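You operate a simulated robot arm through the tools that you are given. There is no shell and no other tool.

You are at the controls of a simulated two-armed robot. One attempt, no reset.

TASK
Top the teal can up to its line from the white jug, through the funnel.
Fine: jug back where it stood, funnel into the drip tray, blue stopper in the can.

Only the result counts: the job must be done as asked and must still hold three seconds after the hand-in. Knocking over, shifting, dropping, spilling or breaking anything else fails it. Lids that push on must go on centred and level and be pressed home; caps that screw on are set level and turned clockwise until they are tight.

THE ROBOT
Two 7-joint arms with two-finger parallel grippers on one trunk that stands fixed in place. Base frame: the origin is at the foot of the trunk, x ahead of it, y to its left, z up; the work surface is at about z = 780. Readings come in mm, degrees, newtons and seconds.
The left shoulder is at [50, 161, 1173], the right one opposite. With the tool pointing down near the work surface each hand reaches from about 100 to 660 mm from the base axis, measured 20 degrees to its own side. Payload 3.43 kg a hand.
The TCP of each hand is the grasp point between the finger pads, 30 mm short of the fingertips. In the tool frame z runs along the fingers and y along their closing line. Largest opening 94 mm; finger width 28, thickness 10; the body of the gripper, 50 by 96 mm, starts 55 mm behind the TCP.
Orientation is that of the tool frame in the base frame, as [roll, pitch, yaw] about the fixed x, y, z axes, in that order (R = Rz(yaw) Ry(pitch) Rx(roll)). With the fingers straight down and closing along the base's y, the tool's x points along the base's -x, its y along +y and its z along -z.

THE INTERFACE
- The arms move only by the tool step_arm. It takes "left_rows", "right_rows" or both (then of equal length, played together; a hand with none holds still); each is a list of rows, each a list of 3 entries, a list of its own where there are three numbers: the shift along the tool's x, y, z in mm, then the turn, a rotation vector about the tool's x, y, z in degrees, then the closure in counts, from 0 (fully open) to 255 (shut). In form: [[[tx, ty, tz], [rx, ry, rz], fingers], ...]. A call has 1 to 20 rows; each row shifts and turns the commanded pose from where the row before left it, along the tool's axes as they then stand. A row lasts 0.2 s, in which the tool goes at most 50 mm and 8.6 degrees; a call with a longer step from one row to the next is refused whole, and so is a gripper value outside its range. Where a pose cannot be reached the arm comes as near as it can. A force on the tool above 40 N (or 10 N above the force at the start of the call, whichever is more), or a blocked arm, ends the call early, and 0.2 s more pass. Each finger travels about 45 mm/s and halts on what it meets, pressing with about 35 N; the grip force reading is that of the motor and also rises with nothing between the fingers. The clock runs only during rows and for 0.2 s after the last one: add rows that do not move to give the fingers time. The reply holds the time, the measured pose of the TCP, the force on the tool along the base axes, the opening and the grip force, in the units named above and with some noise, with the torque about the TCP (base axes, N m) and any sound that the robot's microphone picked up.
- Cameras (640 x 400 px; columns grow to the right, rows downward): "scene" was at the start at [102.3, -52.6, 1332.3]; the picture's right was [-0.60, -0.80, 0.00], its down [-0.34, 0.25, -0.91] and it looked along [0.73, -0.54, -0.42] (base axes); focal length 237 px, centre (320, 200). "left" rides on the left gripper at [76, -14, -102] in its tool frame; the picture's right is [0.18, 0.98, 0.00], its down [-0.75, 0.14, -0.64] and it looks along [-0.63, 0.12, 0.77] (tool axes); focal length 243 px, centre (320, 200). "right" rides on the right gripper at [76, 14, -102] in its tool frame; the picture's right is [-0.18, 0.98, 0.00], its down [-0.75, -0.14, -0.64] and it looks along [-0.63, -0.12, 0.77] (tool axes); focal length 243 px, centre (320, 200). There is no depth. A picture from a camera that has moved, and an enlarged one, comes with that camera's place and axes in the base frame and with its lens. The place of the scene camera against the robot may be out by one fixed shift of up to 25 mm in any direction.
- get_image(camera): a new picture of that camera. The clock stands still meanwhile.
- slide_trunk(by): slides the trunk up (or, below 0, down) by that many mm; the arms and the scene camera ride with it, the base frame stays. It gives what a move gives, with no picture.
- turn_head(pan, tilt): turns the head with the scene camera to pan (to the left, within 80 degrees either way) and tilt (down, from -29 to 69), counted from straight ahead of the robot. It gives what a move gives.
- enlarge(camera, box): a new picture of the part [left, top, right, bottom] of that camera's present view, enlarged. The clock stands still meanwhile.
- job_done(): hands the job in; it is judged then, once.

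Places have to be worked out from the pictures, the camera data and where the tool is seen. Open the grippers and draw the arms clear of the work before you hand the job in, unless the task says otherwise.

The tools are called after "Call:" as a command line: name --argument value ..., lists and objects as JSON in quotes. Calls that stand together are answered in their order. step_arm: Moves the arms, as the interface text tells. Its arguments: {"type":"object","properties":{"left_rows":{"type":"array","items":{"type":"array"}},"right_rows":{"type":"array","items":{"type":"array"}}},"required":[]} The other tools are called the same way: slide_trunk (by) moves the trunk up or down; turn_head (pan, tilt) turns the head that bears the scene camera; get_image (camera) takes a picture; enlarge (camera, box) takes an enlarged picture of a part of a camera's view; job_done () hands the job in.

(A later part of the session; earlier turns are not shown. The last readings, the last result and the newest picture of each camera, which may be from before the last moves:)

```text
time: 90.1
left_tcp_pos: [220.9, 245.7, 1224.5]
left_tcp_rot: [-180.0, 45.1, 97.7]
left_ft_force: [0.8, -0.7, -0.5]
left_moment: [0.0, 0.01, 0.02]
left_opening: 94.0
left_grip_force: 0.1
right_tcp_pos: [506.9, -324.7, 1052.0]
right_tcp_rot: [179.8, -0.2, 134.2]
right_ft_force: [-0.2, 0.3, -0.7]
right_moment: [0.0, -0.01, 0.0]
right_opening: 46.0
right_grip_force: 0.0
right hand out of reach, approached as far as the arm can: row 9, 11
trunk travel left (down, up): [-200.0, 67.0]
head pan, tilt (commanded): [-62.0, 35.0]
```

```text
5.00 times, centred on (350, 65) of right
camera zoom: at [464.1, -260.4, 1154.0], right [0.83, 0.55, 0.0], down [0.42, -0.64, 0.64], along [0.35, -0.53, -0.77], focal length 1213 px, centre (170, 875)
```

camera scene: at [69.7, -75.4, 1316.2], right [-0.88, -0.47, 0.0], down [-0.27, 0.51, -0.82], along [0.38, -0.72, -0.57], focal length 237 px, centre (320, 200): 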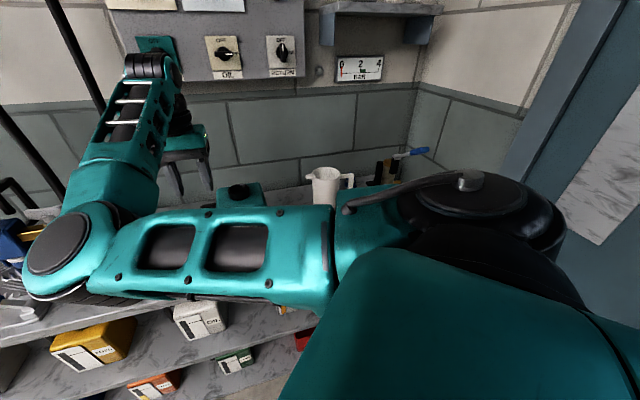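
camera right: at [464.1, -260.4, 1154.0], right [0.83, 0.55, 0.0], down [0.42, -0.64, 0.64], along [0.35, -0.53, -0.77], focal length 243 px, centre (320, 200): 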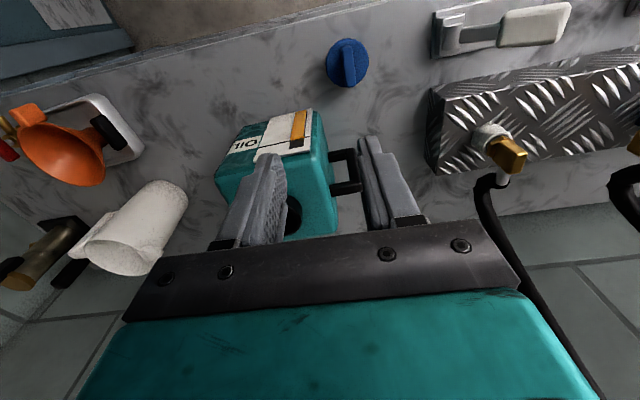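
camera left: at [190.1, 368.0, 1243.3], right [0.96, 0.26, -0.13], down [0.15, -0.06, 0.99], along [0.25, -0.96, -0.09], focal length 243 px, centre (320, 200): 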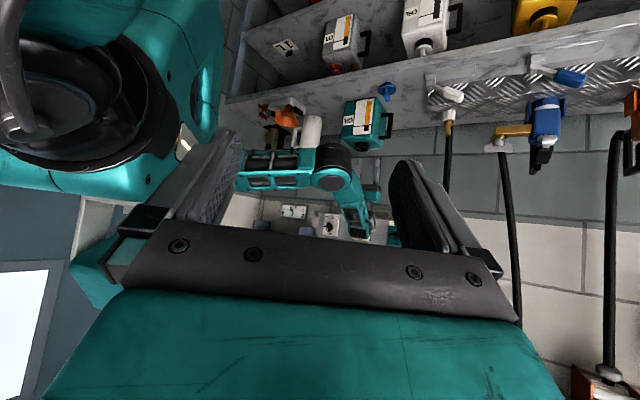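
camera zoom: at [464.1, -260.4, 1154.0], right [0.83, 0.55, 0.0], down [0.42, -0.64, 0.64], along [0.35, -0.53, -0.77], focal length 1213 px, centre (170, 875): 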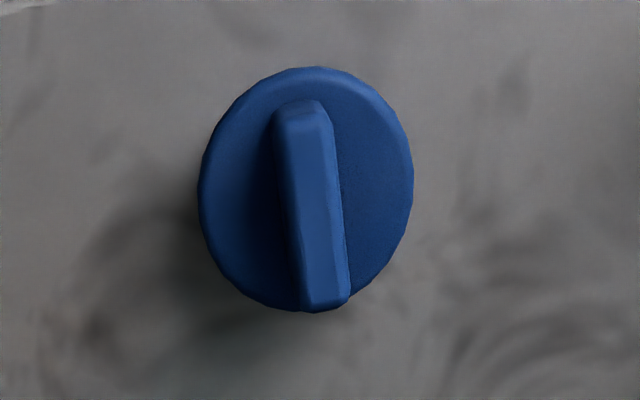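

The stopper sits at about [529, -295], wing along azimuth -44°, wing top near z=830 and flange about 56 mm wide. I descend to z=900 first, where the reach is better, then shift over it.

Call:
step_arm --right_rows '[[[0, 0, 25], [0, 0, 0], 130], [[0, 0, 32], [0, 0, 0], 130], [[0, 0, 32], [0, 0, 0], 130], [[0, 0, 32], [0, 0, 0], 130], [[0, 0, 30], [0, 0, 0], 130], [[0, 0, 0], [0, 0, 0], 130]]'

Call:
get_image --camera "right"

Call:
get_image --camera "left"

```text
time: 91.5
left_tcp_pos: [220.4, 245.1, 1225.3]
left_tcp_rot: [-179.9, 45.1, 97.6]
left_ft_force: [-0.7, 0.0, -0.1]
left_moment: [-0.02, -0.02, 0.0]
left_opening: 94.0
left_grip_force: 0.1
right_tcp_pos: [498.9, -343.1, 903.4]
right_tcp_rot: [179.9, -0.1, 134.3]
right_ft_force: [-0.2, 0.5, 0.2]
right_moment: [-0.01, 0.01, 0.0]
right_opening: 46.0
right_grip_force: 0.1
right hand out of reach, approached as far as the arm can: row 1, 2, 3, 4, 5
trunk travel left (down, up): [-200.0, 67.0]
head pan, tilt (commanded): [-62.0, 35.0]
```

```text
taken
camera right: at [454.9, -280.1, 1005.3], right [0.83, 0.55, 0.0], down [0.42, -0.64, 0.64], along [0.35, -0.53, -0.77], focal length 243 px, centre (320, 200)
```

right: 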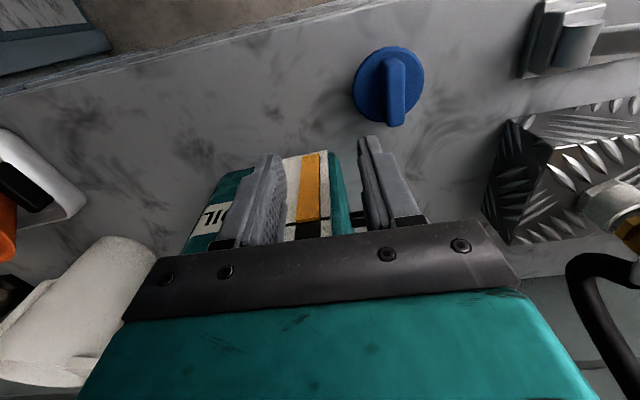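

```text
taken
camera left: at [190.1, 368.0, 1243.3], right [0.96, 0.26, -0.13], down [0.15, -0.06, 0.99], along [0.25, -0.96, -0.09], focal length 243 px, centre (320, 200)
```

left: 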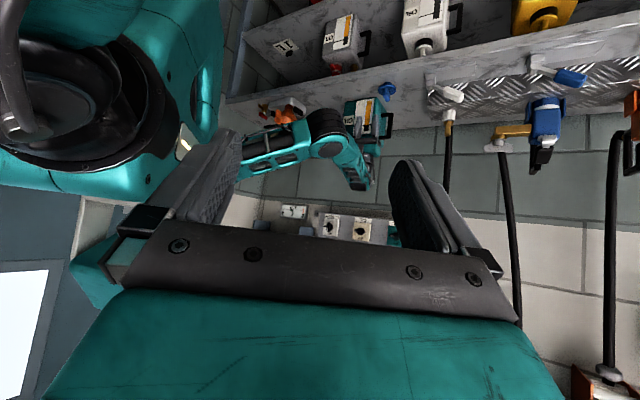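

The hand is up against what looks like a wrist-roll limit here and slid toward the can, still about 35 mm clear. The wing can equally be gripped with the hand turned 180°, which unwinds the wrist, so I rise to safe height and start turning.

Call:
step_arm --right_rows '[[[10, 0, -20], [0, 0, 0], 130], [[10, 0, -35], [0, 0, 0], 130], [[0, 0, -40], [0, 0, 0], 130], [[0, 0, -40], [0, 0, 0], 130], [[0, 0, -15], [0, 0, 0], 130], [[0, 0, 0], [0, 0, -8], 130], [[0, 0, 0], [0, 0, -8], 130], [[0, 0, 0], [0, 0, -8], 130], [[0, 0, 0], [0, 0, -8], 130], [[0, 0, 0], [0, 0, -8], 130], [[0, 0, 0], [0, 0, -8], 130], [[0, 0, 0], [0, 0, 0], 130]]'

Call:
get_image --camera "scene"

Call:
get_image --camera "left"

```text
time: 94.1
left_tcp_pos: [221.9, 246.1, 1224.0]
left_tcp_rot: [-179.9, 45.1, 97.8]
left_ft_force: [0.0, 0.3, -0.1]
left_moment: [0.0, 0.02, 0.0]
left_opening: 93.9
left_grip_force: 0.0
right_tcp_pos: [490.2, -335.3, 1051.9]
right_tcp_rot: [179.9, -0.1, -177.8]
right_ft_force: [0.7, 0.4, 0.1]
right_moment: [0.0, -0.02, 0.0]
right_opening: 46.2
right_grip_force: 0.1
right hand out of reach, approached as far as the arm can: row 4
trunk travel left (down, up): [-200.0, 67.0]
head pan, tilt (commanded): [-62.0, 35.0]
```

```text
taken
camera scene: at [69.6, -75.4, 1316.2], right [-0.88, -0.47, 0.0], down [-0.27, 0.51, -0.82], along [0.38, -0.72, -0.57], focal length 237 px, centre (320, 200)
```

scene: 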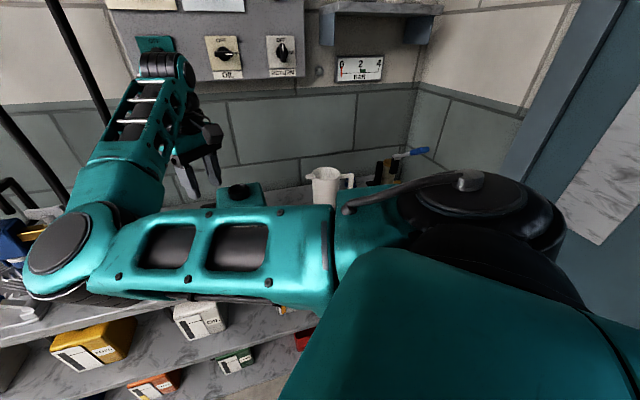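

```text
taken
camera left: at [190.1, 368.0, 1243.3], right [0.96, 0.26, -0.13], down [0.15, -0.06, 0.99], along [0.25, -0.96, -0.09], focal length 243 px, centre (320, 200)
```

left: 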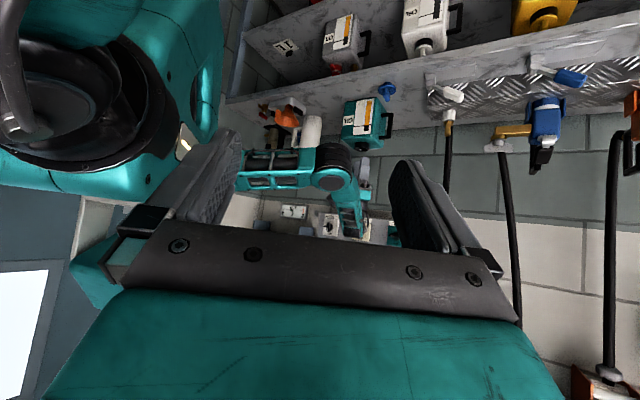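

The turn is reachable. I complete the remaining 134° to a yaw of about -44°.

Call:
step_arm --right_rows '[[[0, 0, 0], [0, 0, -8.36], 130], [[0, 0, 0], [0, 0, -8.36], 130], [[0, 0, 0], [0, 0, -8.36], 130], [[0, 0, 0], [0, 0, -8.36], 130], [[0, 0, 0], [0, 0, -8.36], 130], [[0, 0, 0], [0, 0, -8.36], 130], [[0, 0, 0], [0, 0, -8.36], 130], [[0, 0, 0], [0, 0, -8.36], 130], [[0, 0, 0], [0, 0, -8.36], 130], [[0, 0, 0], [0, 0, -8.36], 130], [[0, 0, 0], [0, 0, -8.36], 130], [[0, 0, 0], [0, 0, -8.36], 130], [[0, 0, 0], [0, 0, -8.36], 130], [[0, 0, 0], [0, 0, -8.36], 130], [[0, 0, 0], [0, 0, -8.36], 130], [[0, 0, 0], [0, 0, -8.36], 130], [[0, 0, 0], [0, 0, 0], 130]]'

Call:
get_image --camera "right"

Call:
get_image --camera "scene"

```text
time: 97.7
left_tcp_pos: [220.7, 245.2, 1225.3]
left_tcp_rot: [-179.9, 45.1, 97.7]
left_ft_force: [-0.2, -0.2, 0.1]
left_moment: [0.03, -0.04, -0.04]
left_opening: 93.9
left_grip_force: 0.1
right_tcp_pos: [490.4, -336.9, 1052.3]
right_tcp_rot: [-180.0, 0.1, -44.0]
right_ft_force: [0.1, -0.4, -0.3]
right_moment: [0.0, -0.03, 0.01]
right_opening: 46.0
right_grip_force: 0.1
trunk travel left (down, up): [-200.0, 67.0]
head pan, tilt (commanded): [-62.0, 35.0]
```

```text
taken
camera right: at [534.8, -400.9, 1154.5], right [-0.82, -0.58, 0.0], down [-0.44, 0.62, 0.64], along [-0.37, 0.53, -0.77], focal length 243 px, centre (320, 200)
```

right: 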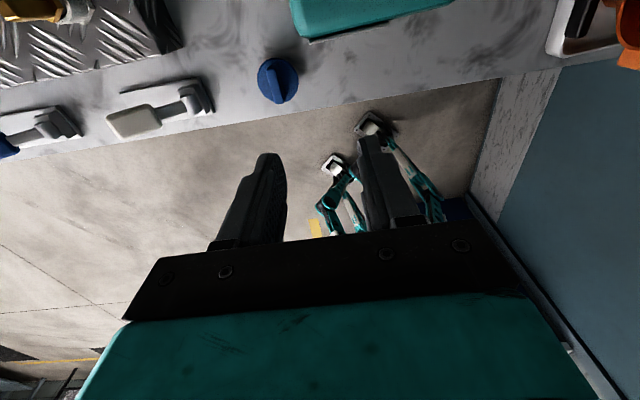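

```text
taken
camera scene: at [69.6, -75.4, 1316.2], right [-0.88, -0.47, 0.0], down [-0.27, 0.51, -0.82], along [0.38, -0.72, -0.57], focal length 237 px, centre (320, 200)
```

scene: 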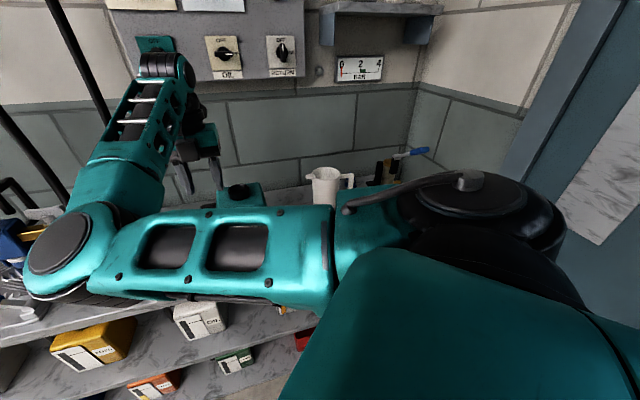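

The flipped orientation is fully reached, and the stopper appears right where predicted. I shift over it at this height.

Call:
step_arm --right_rows '[[[-0.4, -28.5, 0], [0, 0, 0], 130], [[-0.4, -28.4, 0], [0, 0, 0], 130], [[0, 0, 0], [0, 0, 0], 130], [[0, 0, 0], [0, 0, 0], 130]]'

Call:
get_image --camera "right"

```text
time: 98.7
left_tcp_pos: [222.7, 244.2, 1225.4]
left_tcp_rot: [-180.0, 45.0, 97.7]
left_ft_force: [-0.5, 0.6, 0.3]
left_moment: [0.01, -0.01, -0.03]
left_opening: 93.9
left_grip_force: 0.1
right_tcp_pos: [532.2, -299.5, 1052.9]
right_tcp_rot: [180.0, 0.1, -44.1]
right_ft_force: [-0.3, 0.3, 0.0]
right_moment: [-0.01, 0.01, 0.01]
right_opening: 46.1
right_grip_force: 0.1
right hand out of reach, approached as far as the arm can: row 1
trunk travel left (down, up): [-200.0, 67.0]
head pan, tilt (commanded): [-62.0, 35.0]
```

```text
taken
camera right: at [576.9, -363.0, 1154.4], right [-0.82, -0.58, 0.0], down [-0.44, 0.63, 0.64], along [-0.37, 0.53, -0.77], focal length 243 px, centre (320, 200)
```

right: 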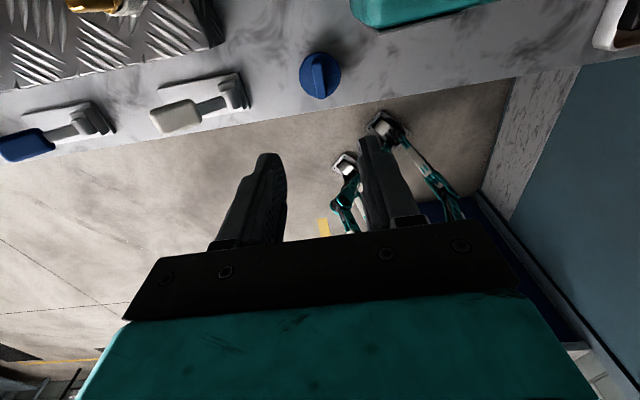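

Within 5 mm of the target despite a slight reach note. I measure the stopper again from this close viewpoint before descending.

Call:
enlarge --camera "right" --box '[285, 40, 355, 110]'

```text
5.71 times, centred on (320, 75) of right
camera zoom: at [576.9, -363.0, 1154.4], right [-0.82, -0.58, 0.0], down [-0.44, 0.63, 0.64], along [-0.37, 0.53, -0.77], focal length 1386 px, centre (320, 914)
```

zoom: 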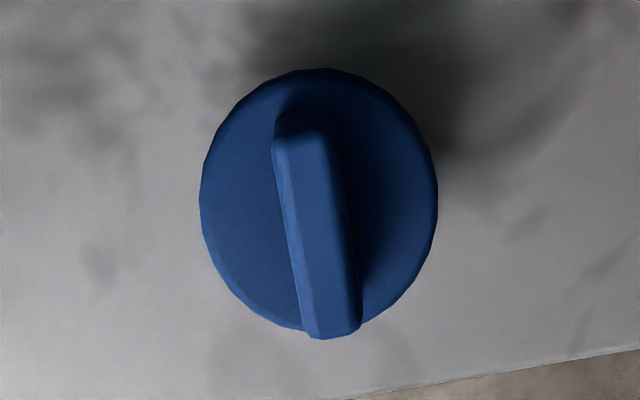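

The stopper's centre is refined to [530, -296], wing top z≈823, flange top z≈799. I descend to just above the wing and check the alignment.

Call:
step_arm --right_rows '[[[-0.8, -0.2, 25], [0, 0, 0], 130], [[-0.8, -0.2, 40], [0, 0, 0], 130], [[-0.8, -0.2, 40], [0, 0, 0], 130], [[-0.8, -0.2, 40], [0, 0, 0], 130], [[-0.7, -0.3, 30], [0, 0, 0], 130], [[0, 0, 13], [0, 0, 0], 130], [[0, 0, 0], [0, 0, 0], 130]]'

Call:
get_image --camera "right"

Call:
get_image --camera "scene"

Call:
get_image --camera "left"

```text
time: 100.3
left_tcp_pos: [222.2, 244.5, 1224.9]
left_tcp_rot: [-179.9, 45.1, 97.7]
left_ft_force: [-0.4, -0.4, -0.4]
left_moment: [-0.01, -0.01, 0.02]
left_opening: 94.2
left_grip_force: 0.1
right_tcp_pos: [531.0, -293.0, 864.6]
right_tcp_rot: [179.9, 0.1, -44.2]
right_ft_force: [0.7, 1.2, 0.8]
right_moment: [0.01, 0.03, 0.02]
right_opening: 45.7
right_grip_force: 0.0
trunk travel left (down, up): [-200.0, 67.0]
head pan, tilt (commanded): [-62.0, 35.0]
```

```text
taken
camera right: at [574.3, -357.7, 965.9], right [-0.82, -0.58, 0.0], down [-0.44, 0.63, 0.64], along [-0.37, 0.53, -0.77], focal length 243 px, centre (320, 200)
```

right: 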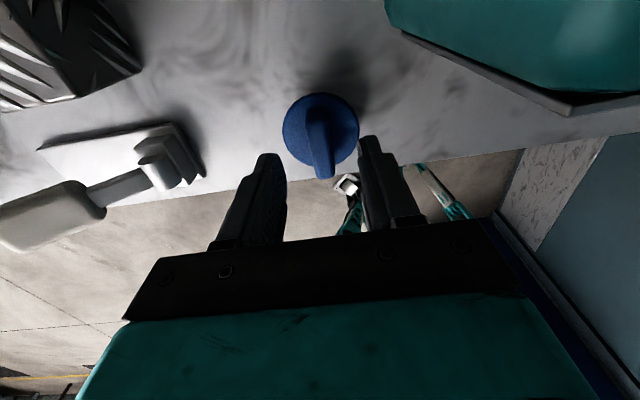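

```text
taken
camera scene: at [69.6, -75.4, 1316.2], right [-0.88, -0.47, 0.0], down [-0.27, 0.51, -0.82], along [0.38, -0.72, -0.57], focal length 237 px, centre (320, 200)
```

scene: 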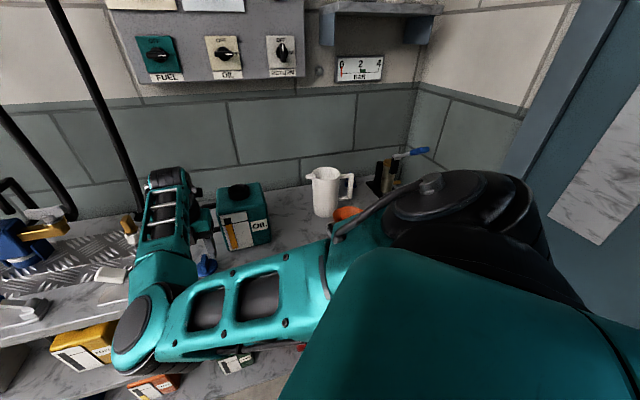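

```text
taken
camera left: at [190.1, 368.0, 1243.3], right [0.96, 0.26, -0.13], down [0.15, -0.06, 0.99], along [0.25, -0.96, -0.09], focal length 243 px, centre (320, 200)
```

left: 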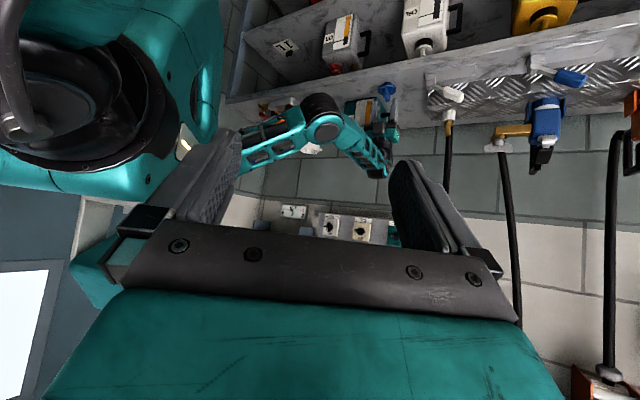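

The pose is fully reached now. I enlarge to see the wing between the fingers.

Call:
enlarge --camera "right" --box '[240, 70, 400, 230]'

```text
2.50 times, centred on (320, 150) of right
camera zoom: at [574.3, -357.7, 965.9], right [-0.82, -0.58, 0.0], down [-0.44, 0.63, 0.64], along [-0.37, 0.53, -0.77], focal length 606 px, centre (320, 325)
```

zoom: 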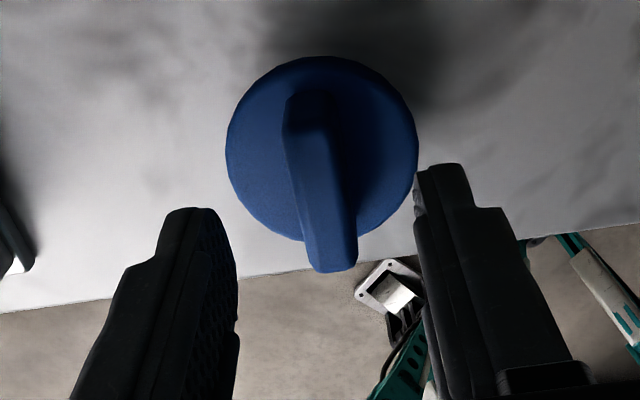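

The wing is centred within about 2.5 mm. I correct by [2.5, 0.9] mm and 1.5°, then lower with the fingers to either side of the wing, watching for flange contact.

Call:
step_arm --right_rows '[[[2.5, 0.9, 5], [0, 0, -1.5], 130], [[0, 0, 12], [0, 0, 0], 130], [[0, 0, 8], [0, 0, 0], 150], [[0, 0, 5], [0, 0, 0], 170], [[0, 0, 0], [0, 0, 0], 170], [[0, 0, 0], [0, 0, 0], 170]]'

Call:
enlarge --camera "right" --box '[240, 70, 400, 230]'

```text
time: 101.7
left_tcp_pos: [220.8, 244.8, 1224.5]
left_tcp_rot: [-179.9, 45.1, 97.7]
left_ft_force: [0.3, -0.3, -0.6]
left_moment: [0.04, 0.0, 0.02]
left_opening: 94.2
left_grip_force: 0.0
right_tcp_pos: [530.4, -296.4, 834.9]
right_tcp_rot: [-179.9, 0.1, -42.6]
right_ft_force: [-0.8, -0.6, 2.9]
right_moment: [-0.04, 0.02, -0.01]
right_opening: 31.4
right_grip_force: 0.0
trunk travel left (down, up): [-200.0, 67.0]
head pan, tilt (commanded): [-62.0, 35.0]
```

```text
2.50 times, centred on (320, 150) of right
camera zoom: at [576.6, -359.1, 936.6], right [-0.8, -0.6, 0.0], down [-0.46, 0.61, 0.64], along [-0.38, 0.52, -0.77], focal length 606 px, centre (320, 325)
```

zoom: 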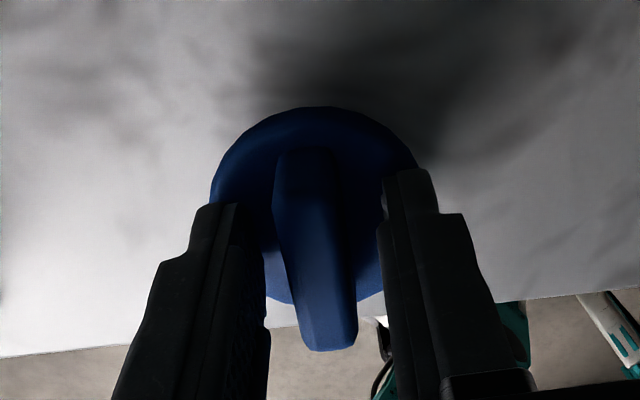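

A faint 3 N touch shows the fingertips just reached the flange (z≈805). I raise 1.5 mm and close on the wing.

Call:
step_arm --right_rows '[[[0, 0, -1.5], [0, 0, 0], 170], [[0, 0, 0], [0, 0, 0], 255], [[0, 0, 0], [0, 0, 0], 255], [[0, 0, 0], [0, 0, 0], 255], [[0, 0, 0], [0, 0, 0], 255]]'

Call:
enlarge --camera "right" --box '[240, 70, 400, 230]'

```text
time: 102.9
left_tcp_pos: [221.1, 244.9, 1224.1]
left_tcp_rot: [-179.8, 45.0, 97.6]
left_ft_force: [-0.5, 0.2, 0.4]
left_moment: [0.01, 0.04, 0.03]
left_opening: 94.3
left_grip_force: 0.0
right_tcp_pos: [530.7, -295.9, 836.0]
right_tcp_rot: [-179.9, 0.0, -42.7]
right_ft_force: [-0.8, 0.3, -0.3]
right_moment: [0.01, 0.01, 0.06]
right_opening: 12.9
right_grip_force: 35.4
trunk travel left (down, up): [-200.0, 67.0]
head pan, tilt (commanded): [-62.0, 35.0]
```

```text
2.50 times, centred on (320, 150) of right
camera zoom: at [576.8, -359.0, 937.7], right [-0.8, -0.6, 0.0], down [-0.46, 0.61, 0.64], along [-0.38, 0.52, -0.77], focal length 606 px, centre (320, 325)
```

zoom: 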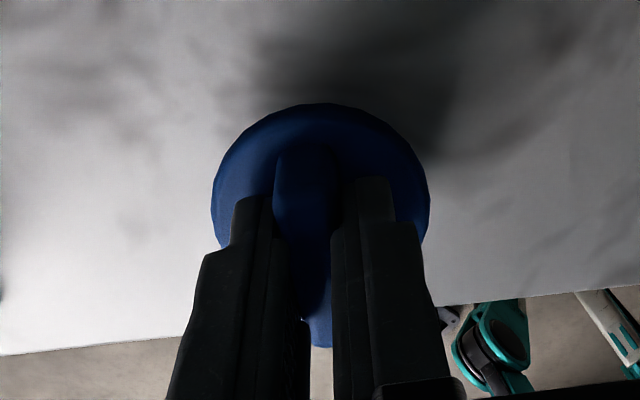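

The stopper's wing is gripped (12.9 mm, 35 N). I lift it straight up to TCP z≈1030.

Call:
step_arm --right_rows '[[[0, 0, -10], [0, 0, 0], 255], [[0, 0, -30], [0, 0, 0], 255], [[0, 0, -40], [0, 0, 0], 255], [[0, 0, -40], [0, 0, 0], 255], [[0, 0, -40], [0, 0, 0], 255], [[0, 0, -34], [0, 0, 0], 255], [[0, 0, 0], [0, 0, 0], 255], [[0, 0, 0], [0, 0, 0], 255]]'

Call:
get_image --camera "right"

Call:
enlarge --camera "left" --box '[320, 60, 420, 200]'

```text
time: 104.7
left_tcp_pos: [220.7, 245.6, 1225.1]
left_tcp_rot: [-179.9, 45.1, 97.7]
left_ft_force: [1.0, 0.2, 0.2]
left_moment: [0.01, -0.01, 0.01]
left_opening: 94.2
left_grip_force: 0.0
right_tcp_pos: [530.5, -296.5, 1030.5]
right_tcp_rot: [-179.9, 0.0, -42.7]
right_ft_force: [0.0, -0.4, -0.7]
right_moment: [0.01, -0.02, 0.0]
right_opening: 12.7
right_grip_force: 35.0
trunk travel left (down, up): [-200.0, 67.0]
head pan, tilt (commanded): [-62.0, 35.0]
```

```text
taken
camera right: at [577.0, -359.0, 1131.9], right [-0.8, -0.6, 0.0], down [-0.46, 0.61, 0.64], along [-0.38, 0.52, -0.77], focal length 243 px, centre (320, 200)
```

right: 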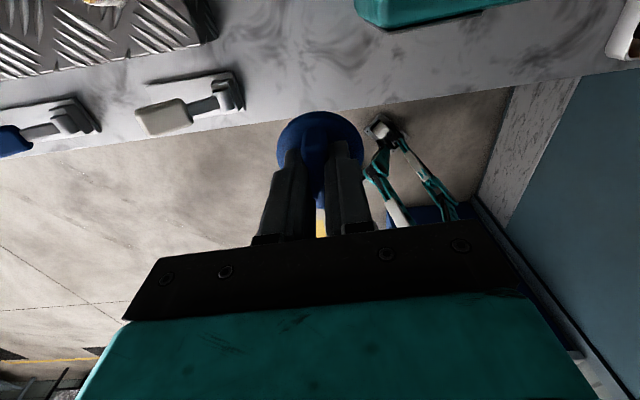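

```text
2.86 times, centred on (370, 130) of left
camera zoom: at [190.2, 368.0, 1243.3], right [0.96, 0.26, -0.13], down [0.15, -0.06, 0.99], along [0.25, -0.96, -0.09], focal length 693 px, centre (177, 400)
```

zoom: 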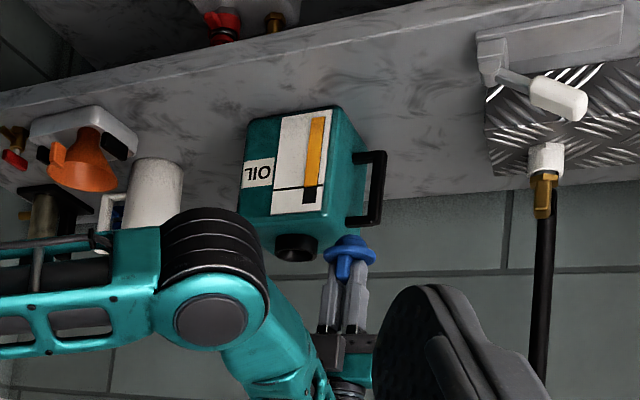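

The stopper hangs level. I move toward the can, stopping about 55 mm short of the neck so the hand camera can see the opening.

Call:
step_arm --right_rows '[[[20, 20, 0], [0, 0, 0], 255], [[27, 27, 0], [0, 0, 0], 255], [[26, 26, 0], [0, 0, 0], 255], [[0, 0, 0], [0, 0, 0], 255], [[0, 0, 0], [0, 0, 0], 255]]'

Call:
get_image --camera "right"

Call:
enlarge --camera "right" --box '[300, 0, 440, 120]'

Call:
enlarge --camera "left" --box '[320, 60, 420, 200]'

```text
time: 105.9
left_tcp_pos: [220.4, 243.9, 1224.3]
left_tcp_rot: [-179.8, 45.1, 97.8]
left_ft_force: [0.1, 0.2, 0.5]
left_moment: [0.01, 0.01, -0.02]
left_opening: 93.8
left_grip_force: 0.2
right_tcp_pos: [535.6, -400.1, 1030.4]
right_tcp_rot: [-180.0, 0.2, -42.6]
right_ft_force: [0.7, 0.0, -0.3]
right_moment: [0.01, 0.02, 0.02]
right_opening: 12.7
right_grip_force: 35.5
trunk travel left (down, up): [-200.0, 67.0]
head pan, tilt (commanded): [-62.0, 35.0]
```

```text
taken
camera right: at [581.7, -462.7, 1131.2], right [-0.8, -0.6, 0.0], down [-0.46, 0.61, 0.64], along [-0.38, 0.52, -0.77], focal length 243 px, centre (320, 200)
```

right: 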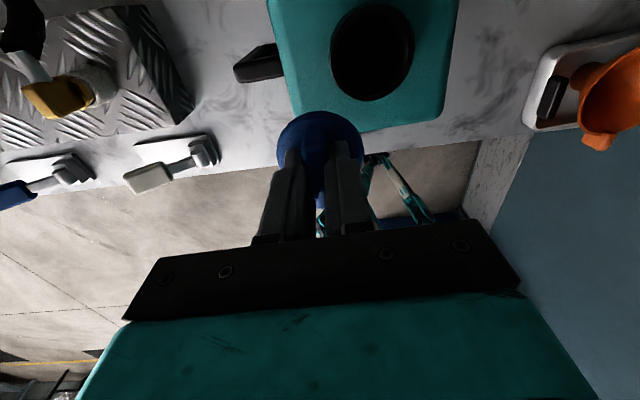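

```text
3.33 times, centred on (370, 60) of right
camera zoom: at [581.7, -462.7, 1131.2], right [-0.8, -0.6, 0.0], down [-0.46, 0.61, 0.64], along [-0.38, 0.52, -0.77], focal length 809 px, centre (153, 667)
```

zoom: 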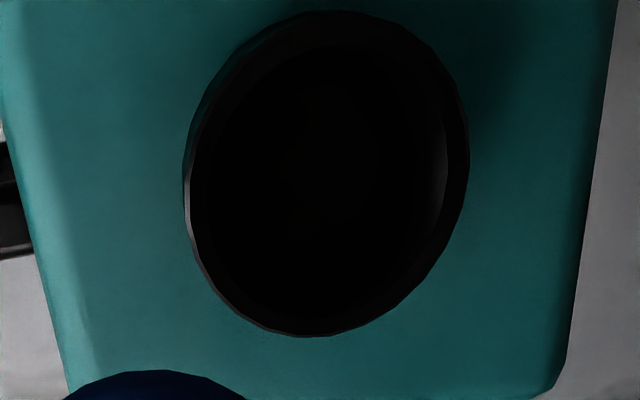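

```text
2.86 times, centred on (370, 130) of left
camera zoom: at [190.2, 368.0, 1243.3], right [0.96, 0.26, -0.13], down [0.15, -0.06, 0.99], along [0.25, -0.96, -0.09], focal length 693 px, centre (177, 400)
```

zoom: 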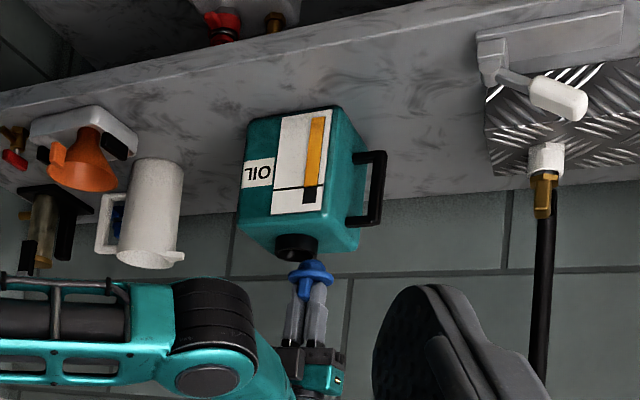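

The neck's centre now triangulates to about [535, -458, 942], with both sides agreeing. I look closely at the stopper's plug with the left camera before inserting.

Call:
enlarge --camera "left" --box '[345, 135, 385, 175]'

Call:
enlarge --camera "right" --box '[260, 90, 380, 210]'

```text
10.00 times, centred on (365, 155) of left
camera zoom: at [190.2, 368.0, 1243.3], right [0.96, 0.26, -0.13], down [0.15, -0.06, 0.99], along [0.25, -0.96, -0.09], focal length 2426 px, centre (-130, 650)
```

zoom: 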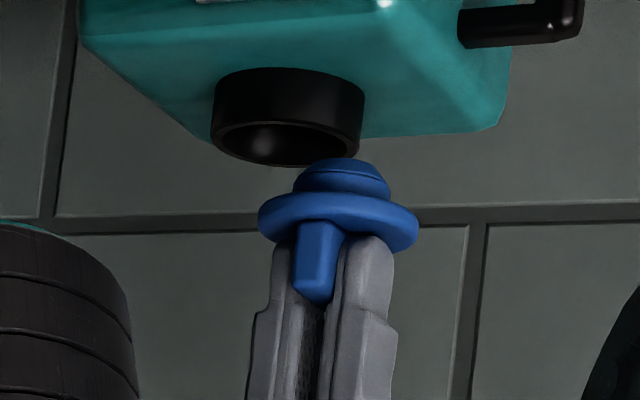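

```text
3.33 times, centred on (320, 150) of right
camera zoom: at [581.7, -462.7, 1131.2], right [-0.8, -0.6, 0.0], down [-0.46, 0.61, 0.64], along [-0.38, 0.52, -0.77], focal length 809 px, centre (320, 367)
```

zoom: 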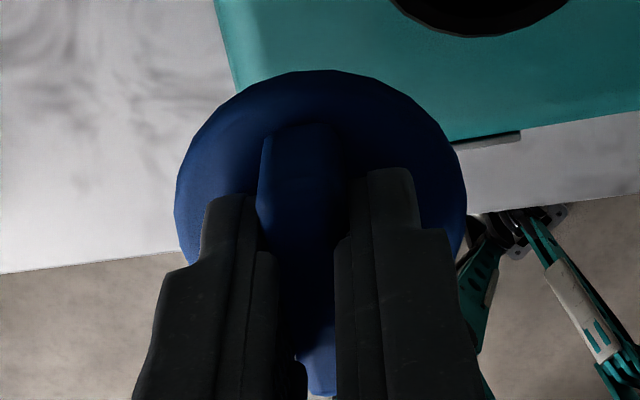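

The stopper's plug is about 34 mm with a tapered nose, its flange 57 mm matching the collar, and the collar has a lead-in. I move it over the neck's centre at this height.

Call:
step_arm --right_rows '[[[18.4, 21.2, 0], [0, 0, 0], 255], [[18.3, 21.2, 0], [0, 0, 0], 255], [[0, 0, 0], [0, 0, 0], 255], [[0, 0, 0], [0, 0, 0], 255]]'

Call:
get_image --camera "right"

Call:
enlarge --camera "left" --box '[340, 110, 400, 170]'

```text
time: 106.9
left_tcp_pos: [220.3, 244.3, 1225.5]
left_tcp_rot: [-179.9, 45.1, 97.7]
left_ft_force: [-0.2, 0.0, -0.2]
left_moment: [0.01, 0.02, -0.03]
left_opening: 93.9
left_grip_force: 0.1
right_tcp_pos: [534.0, -455.7, 1029.4]
right_tcp_rot: [-179.9, 0.0, -42.7]
right_ft_force: [0.3, 1.4, -0.6]
right_moment: [-0.02, 0.01, 0.02]
right_opening: 12.8
right_grip_force: 34.7
trunk travel left (down, up): [-200.0, 67.0]
head pan, tilt (commanded): [-62.0, 35.0]
```

```text
taken
camera right: at [579.4, -519.0, 1131.5], right [-0.8, -0.6, 0.0], down [-0.46, 0.61, 0.64], along [-0.38, 0.52, -0.77], focal length 243 px, centre (320, 200)
```

right: 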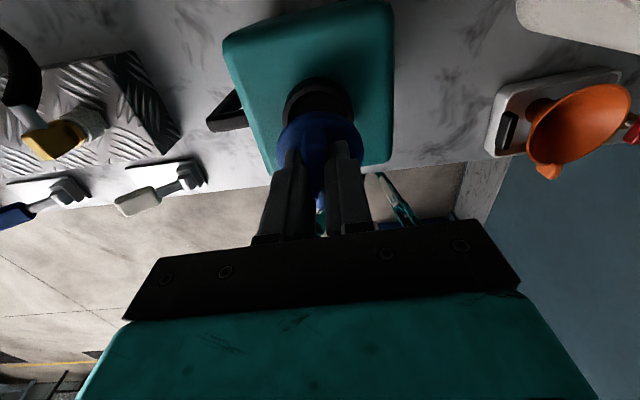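

```text
6.67 times, centred on (370, 140) of left
camera zoom: at [190.2, 368.0, 1243.3], right [0.96, 0.26, -0.13], down [0.15, -0.06, 0.99], along [0.25, -0.96, -0.09], focal length 1618 px, centre (-13, 600)
```

zoom: 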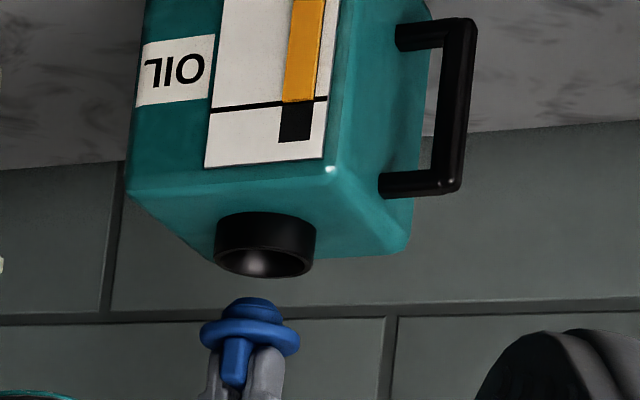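

I enlarge both views for a finer alignment check of plug versus collar.

Call:
enlarge --camera "right" --box '[260, 60, 380, 180]'

Call:
enlarge --camera "left" --box '[350, 125, 390, 165]'

```text
3.33 times, centred on (320, 120) of right
camera zoom: at [579.4, -519.0, 1131.5], right [-0.8, -0.6, 0.0], down [-0.46, 0.61, 0.64], along [-0.38, 0.52, -0.77], focal length 809 px, centre (320, 467)
```

zoom: 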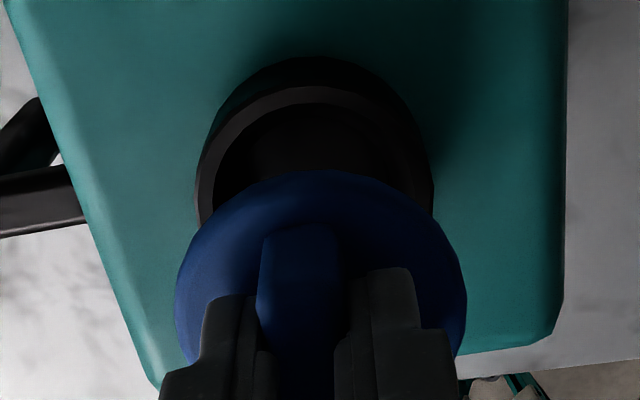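

```text
10.00 times, centred on (370, 145) of left
camera zoom: at [190.2, 368.0, 1243.3], right [0.96, 0.26, -0.13], down [0.15, -0.06, 0.99], along [0.25, -0.96, -0.09], focal length 2426 px, centre (-180, 750)
```

zoom: 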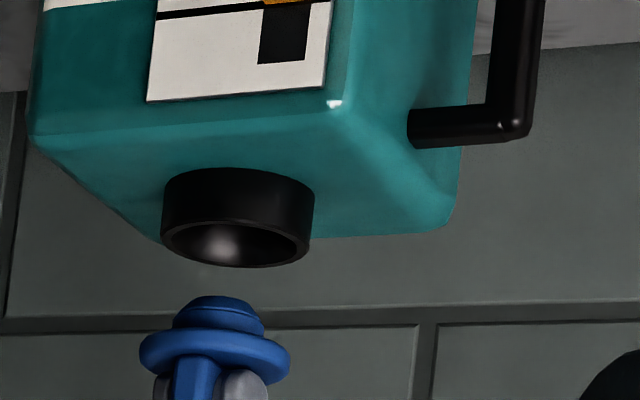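

Cross-checking both cameras puts the collar's top nearer z≈950 and shows the stopper about 2 mm off toward the robot's right. I correct by [0.7, -1.8] mm in the tool frame and lower to just above the opening.

Call:
step_arm --right_rows '[[[0.7, -1.8, 6], [0, 0, 0], 255], [[0, 0, 8], [0, 0, 0], 255], [[0, 0, 5], [0, 0, 0], 255], [[0, 0, 0], [0, 0, 0], 255], [[0, 0, 0], [0, 0, 0], 255]]'

Call:
enlarge --camera "right" --box '[260, 60, 380, 180]'

Call:
enlarge --camera "left" --box '[350, 125, 390, 165]'

```text
time: 108.1
left_tcp_pos: [221.0, 244.7, 1223.8]
left_tcp_rot: [-179.9, 45.1, 97.8]
left_ft_force: [-0.7, 0.3, 0.2]
left_moment: [0.01, 0.0, 0.0]
left_opening: 94.0
left_grip_force: 0.1
right_tcp_pos: [534.3, -456.5, 1010.6]
right_tcp_rot: [179.9, 0.2, -42.7]
right_ft_force: [1.4, 0.7, -0.5]
right_moment: [-0.02, -0.02, -0.01]
right_opening: 12.9
right_grip_force: 35.2
trunk travel left (down, up): [-200.0, 67.0]
head pan, tilt (commanded): [-62.0, 35.0]
```

```text
3.33 times, centred on (320, 120) of right
camera zoom: at [581.3, -517.8, 1112.6], right [-0.8, -0.6, 0.0], down [-0.46, 0.61, 0.64], along [-0.38, 0.52, -0.77], focal length 809 px, centre (320, 467)
```

zoom: 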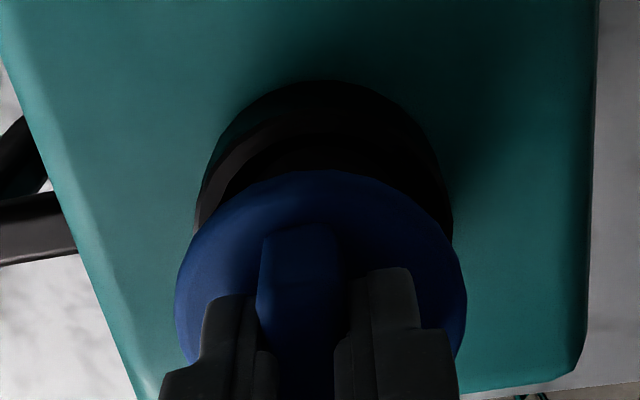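

```text
10.00 times, centred on (370, 145) of left
camera zoom: at [190.2, 368.0, 1243.3], right [0.96, 0.26, -0.13], down [0.15, -0.06, 0.99], along [0.25, -0.96, -0.09], focal length 2426 px, centre (-180, 750)
```

zoom: 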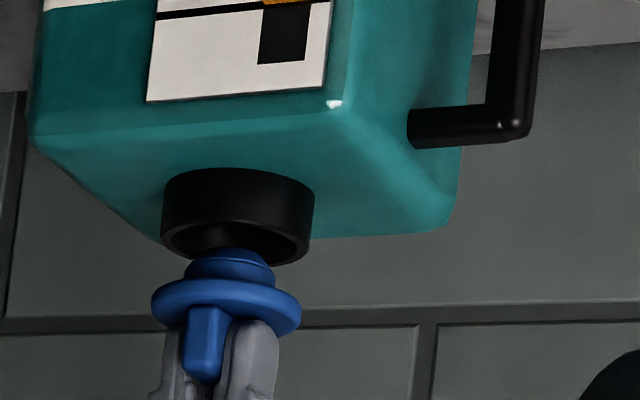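

Both views show the plug centred over the opening within about 1 mm. I lower in 3 mm steps, watching the force.

Call:
step_arm --right_rows '[[[0, 0, 3], [0, 0, 0], 255], [[0, 0, 3], [0, 0, 0], 255], [[0, 0, 3], [0, 0, 0], 255], [[0, 0, 0], [0, 0, 0], 255], [[0, 0, 0], [0, 0, 0], 255]]'

Call:
enlarge --camera "left" --box '[350, 125, 390, 165]'

```text
time: 109.3
left_tcp_pos: [219.8, 244.8, 1225.2]
left_tcp_rot: [-179.9, 45.2, 97.6]
left_ft_force: [0.5, 0.4, 1.5]
left_moment: [0.01, -0.04, 0.01]
left_opening: 93.9
left_grip_force: 0.0
right_tcp_pos: [534.4, -453.3, 1002.4]
right_tcp_rot: [-180.0, 0.2, -42.8]
right_ft_force: [-0.5, -0.7, 0.1]
right_moment: [0.01, 0.0, 0.02]
right_opening: 13.0
right_grip_force: 34.7
trunk travel left (down, up): [-200.0, 67.0]
head pan, tilt (commanded): [-62.0, 35.0]
```

```text
10.00 times, centred on (370, 145) of left
camera zoom: at [190.2, 368.0, 1243.3], right [0.96, 0.26, -0.13], down [0.15, -0.06, 0.99], along [0.25, -0.96, -0.09], focal length 2426 px, centre (-180, 750)
```

zoom: 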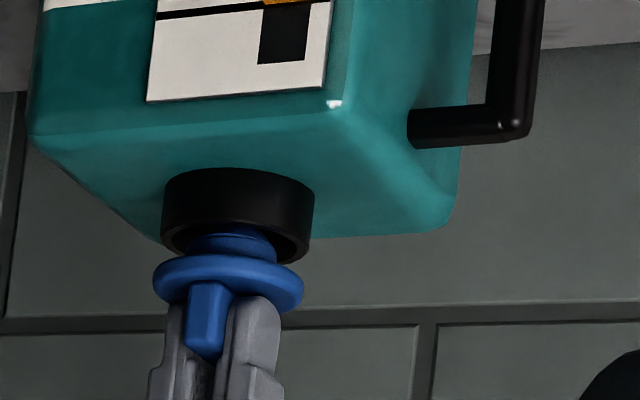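

No contact yet and the plug's nose is entering the ring. I take another still reading and continue 4 mm.

Call:
step_arm --right_rows '[[[0, 0, 0], [0, 0, 0], 255], [[0, 0, 2], [0, 0, 0], 255], [[0, 0, 2], [0, 0, 0], 255], [[0, 0, 0], [0, 0, 0], 255], [[0, 0, 0], [0, 0, 0], 255]]'

Call:
enlarge --camera "right" --box '[260, 60, 380, 180]'

Call:
enlarge --camera "left" --box '[350, 125, 390, 165]'

```text
time: 110.5
left_tcp_pos: [220.3, 243.8, 1224.8]
left_tcp_rot: [-179.8, 45.1, 97.7]
left_ft_force: [-0.6, 0.1, -0.4]
left_moment: [0.04, 0.0, 0.01]
left_opening: 94.1
left_grip_force: 0.0
right_tcp_pos: [535.1, -455.7, 998.1]
right_tcp_rot: [-179.9, 0.1, -42.8]
right_ft_force: [-0.1, 0.9, -0.4]
right_moment: [0.01, -0.02, -0.01]
right_opening: 12.8
right_grip_force: 34.4
trunk travel left (down, up): [-200.0, 67.0]
head pan, tilt (commanded): [-62.0, 35.0]
```

```text
3.33 times, centred on (320, 120) of right
camera zoom: at [580.8, -517.8, 1099.8], right [-0.8, -0.6, 0.0], down [-0.46, 0.61, 0.64], along [-0.38, 0.52, -0.77], focal length 809 px, centre (320, 467)
```

zoom: 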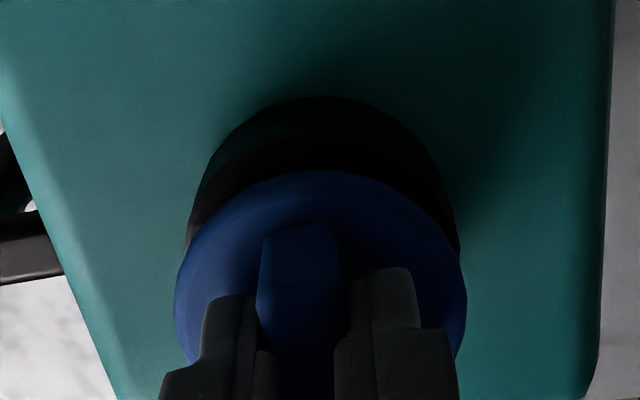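

```text
10.00 times, centred on (370, 145) of left
camera zoom: at [190.2, 368.0, 1243.3], right [0.96, 0.26, -0.13], down [0.15, -0.06, 0.99], along [0.25, -0.96, -0.09], focal length 2426 px, centre (-180, 750)
```

zoom: 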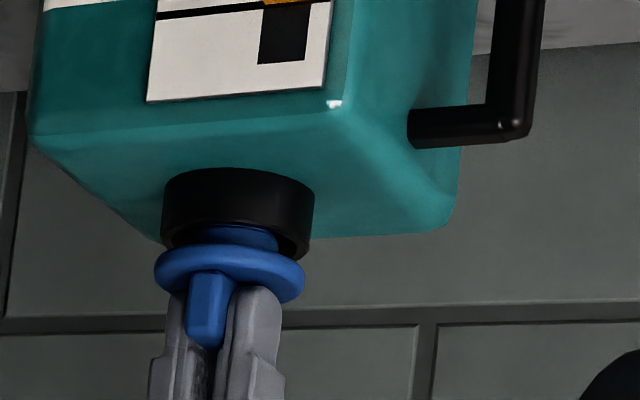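

Still free at z=998 with good centring. I continue in 2 mm steps.

Call:
step_arm --right_rows '[[[0, 0, 2], [0, 0, 0], 255], [[0, 0, 2], [0, 0, 0], 255], [[0, 0, 0], [0, 0, 0], 255], [[0, 0, 0], [0, 0, 0], 255]]'

```text
time: 111.5
left_tcp_pos: [220.4, 244.9, 1224.2]
left_tcp_rot: [-179.9, 45.1, 97.7]
left_ft_force: [-0.3, 0.3, -0.9]
left_moment: [-0.02, -0.03, 0.0]
left_opening: 94.1
left_grip_force: 0.0
right_tcp_pos: [534.6, -453.8, 993.1]
right_tcp_rot: [-179.9, 0.1, -42.7]
right_ft_force: [0.5, 0.0, -0.5]
right_moment: [-0.03, 0.01, 0.01]
right_opening: 12.9
right_grip_force: 35.4
trunk travel left (down, up): [-200.0, 67.0]
head pan, tilt (commanded): [-62.0, 35.0]
```

Call:
step_arm --right_rows '[[[0, 0, 2], [0, 0, 0], 255], [[0, 0, 1.5], [0, 0, 0], 255], [[0, 0, 0], [0, 0, 0], 255], [[0, 0, 0], [0, 0, 0], 255]]'

Call:
enlarge --camera "left" --box '[350, 125, 390, 165]'

```text
time: 112.5
left_tcp_pos: [219.9, 244.3, 1225.6]
left_tcp_rot: [180.0, 45.0, 97.6]
left_ft_force: [0.7, 0.2, 0.6]
left_moment: [0.0, -0.03, 0.01]
left_opening: 94.2
left_grip_force: 0.0
right_tcp_pos: [535.4, -455.0, 990.8]
right_tcp_rot: [-179.9, 0.1, -42.7]
right_ft_force: [1.6, -1.6, 3.2]
right_moment: [-0.03, 0.0, -0.01]
right_opening: 13.0
right_grip_force: 35.1
trunk travel left (down, up): [-200.0, 67.0]
head pan, tilt (commanded): [-62.0, 35.0]
```

```text
10.00 times, centred on (370, 145) of left
camera zoom: at [190.0, 368.1, 1243.3], right [0.96, 0.26, -0.13], down [0.15, -0.06, 0.99], along [0.25, -0.96, -0.09], focal length 2426 px, centre (-180, 750)
```

zoom: 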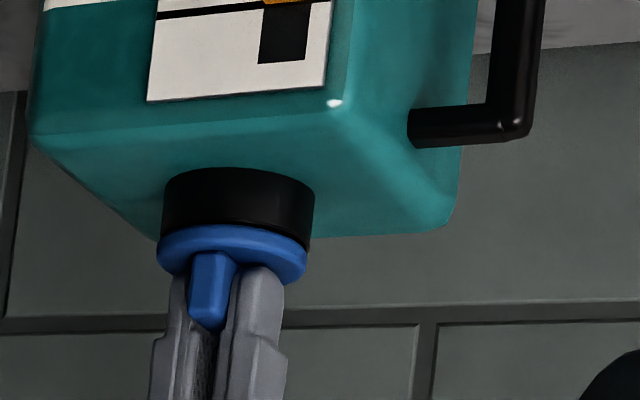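

Light contact begins (3 N, with a small outward push), so I ease 0.8 mm outward and press on in 1 mm steps.

Call:
step_arm --right_rows '[[[0.8, 0, 0], [0, 0, 0], 255], [[0, 0, 1], [0, 0, 0], 255], [[0, 0, 1], [0, 0, 0], 255], [[0, 0, 0], [0, 0, 0], 255], [[0, 0, 0], [0, 0, 0], 255]]'

Call:
enlarge --camera "left" --box '[350, 125, 390, 165]'

```text
time: 113.7
left_tcp_pos: [220.4, 245.1, 1224.5]
left_tcp_rot: [-180.0, 45.0, 97.7]
left_ft_force: [0.7, -0.4, 0.3]
left_moment: [0.0, -0.02, -0.02]
left_opening: 94.3
left_grip_force: 0.1
right_tcp_pos: [536.5, -455.1, 990.1]
right_tcp_rot: [-179.9, -0.1, -42.7]
right_ft_force: [2.4, -3.4, 11.3]
right_moment: [-0.1, -0.12, -0.02]
right_opening: 13.0
right_grip_force: 35.0
trunk travel left (down, up): [-200.0, 67.0]
head pan, tilt (commanded): [-62.0, 35.0]
```

```text
10.00 times, centred on (370, 145) of left
camera zoom: at [189.6, 368.4, 1243.3], right [0.96, 0.26, -0.13], down [0.15, -0.06, 0.99], along [0.25, -0.96, -0.09], focal length 2426 px, centre (-180, 750)
```

zoom: 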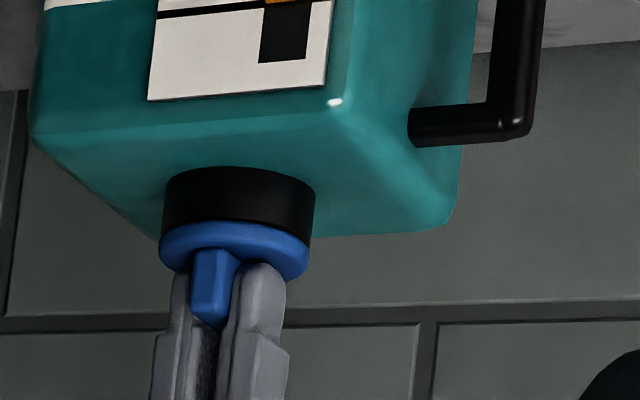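

The flange is nearly on the collar with 11 N of resistance and the load centred. I ease another 0.7 mm outward and press further to see whether it still moves down.

Call:
step_arm --right_rows '[[[0.7, 0, 0], [0, 0, 0], 255], [[0, 0, 1.5], [0, 0, 0], 255], [[0, 0, 1.5], [0, 0, 0], 255], [[0, 0, 0], [0, 0, 0], 255], [[0, 0, 0], [0, 0, 0], 255]]'

Call:
enlarge --camera "left" --box '[350, 125, 390, 165]'

```text
time: 114.9
left_tcp_pos: [218.5, 246.0, 1224.0]
left_tcp_rot: [180.0, 45.2, 97.6]
left_ft_force: [-0.1, 0.5, -0.6]
left_moment: [0.02, 0.02, 0.0]
left_opening: 93.9
left_grip_force: 0.1
right_tcp_pos: [536.1, -453.6, 989.9]
right_tcp_rot: [-179.9, -0.3, -42.7]
right_ft_force: [1.8, -2.2, 27.5]
right_moment: [0.04, -0.03, 0.0]
right_opening: 13.1
right_grip_force: 34.8
trunk travel left (down, up): [-200.0, 67.0]
head pan, tilt (commanded): [-62.0, 35.0]
```

```text
10.00 times, centred on (370, 145) of left
camera zoom: at [188.0, 369.9, 1243.1], right [0.96, 0.26, -0.13], down [0.15, -0.06, 0.99], along [0.25, -0.96, -0.09], focal length 2426 px, centre (-180, 750)
```

zoom: 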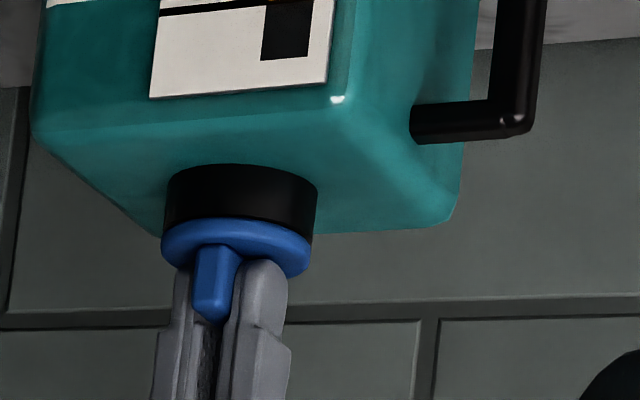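

It is solid at z≈990 under 27 N. I inspect the seam between flange and collar closely to see whether it is fully home.

Call:
enlarge --camera "left" --box '[362, 142, 384, 160]'

Call:
enlarge --camera "right" --box '[270, 80, 370, 160]'

Call:
get_image --camera "scene"

```text
16.00 times, centred on (373, 151) of left
camera zoom: at [188.0, 369.9, 1243.1], right [0.96, 0.26, -0.13], down [0.15, -0.06, 0.99], along [0.25, -0.96, -0.09], focal length 3882 px, centre (-528, 984)
```

zoom: 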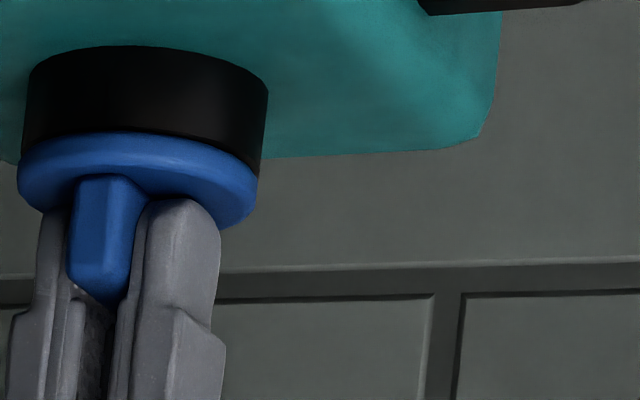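

```text
5.00 times, centred on (320, 120) of right
camera zoom: at [580.4, -517.5, 1091.7], right [-0.8, -0.6, 0.0], down [-0.46, 0.62, 0.64], along [-0.38, 0.51, -0.77], focal length 1213 px, centre (320, 600)
```

zoom: 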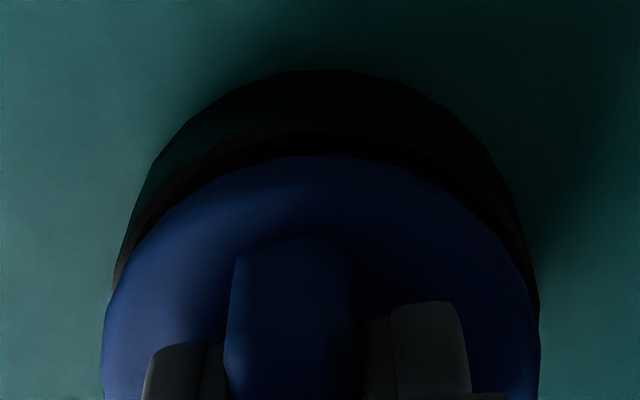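

```text
taken
camera scene: at [67.3, -73.4, 1316.6], right [-0.88, -0.47, 0.0], down [-0.27, 0.5, -0.82], along [0.39, -0.72, -0.57], focal length 237 px, centre (320, 200)
```

scene: 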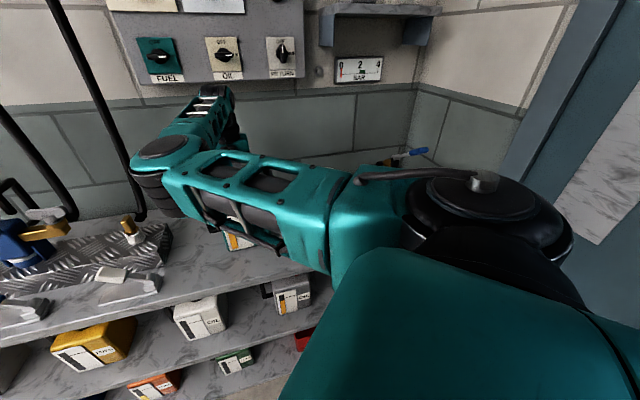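

The flange covers the collar's rim with no visible gap. I press a bit harder, staying below the limit, to make sure it is home.

Call:
step_arm --right_rows '[[[0, 0, 1], [0, 0, 0], 255], [[0, 0, 0.8], [0, 0, 0], 255], [[0, 0, 0], [0, 0, 0], 255], [[0, 0, 0], [0, 0, 0], 255]]'

```text
time: 115.9
left_tcp_pos: [218.6, 246.4, 1224.3]
left_tcp_rot: [179.9, 45.3, 97.6]
left_ft_force: [-0.6, -0.4, 0.7]
left_moment: [0.04, 0.0, -0.02]
left_opening: 94.1
left_grip_force: 0.1
right_tcp_pos: [535.0, -455.1, 990.2]
right_tcp_rot: [-179.9, -0.4, -42.7]
right_ft_force: [2.2, -1.5, 32.5]
right_moment: [0.03, 0.0, -0.03]
right_opening: 12.9
right_grip_force: 34.7
trunk travel left (down, up): [-200.0, 67.0]
head pan, tilt (commanded): [-62.0, 35.0]
```

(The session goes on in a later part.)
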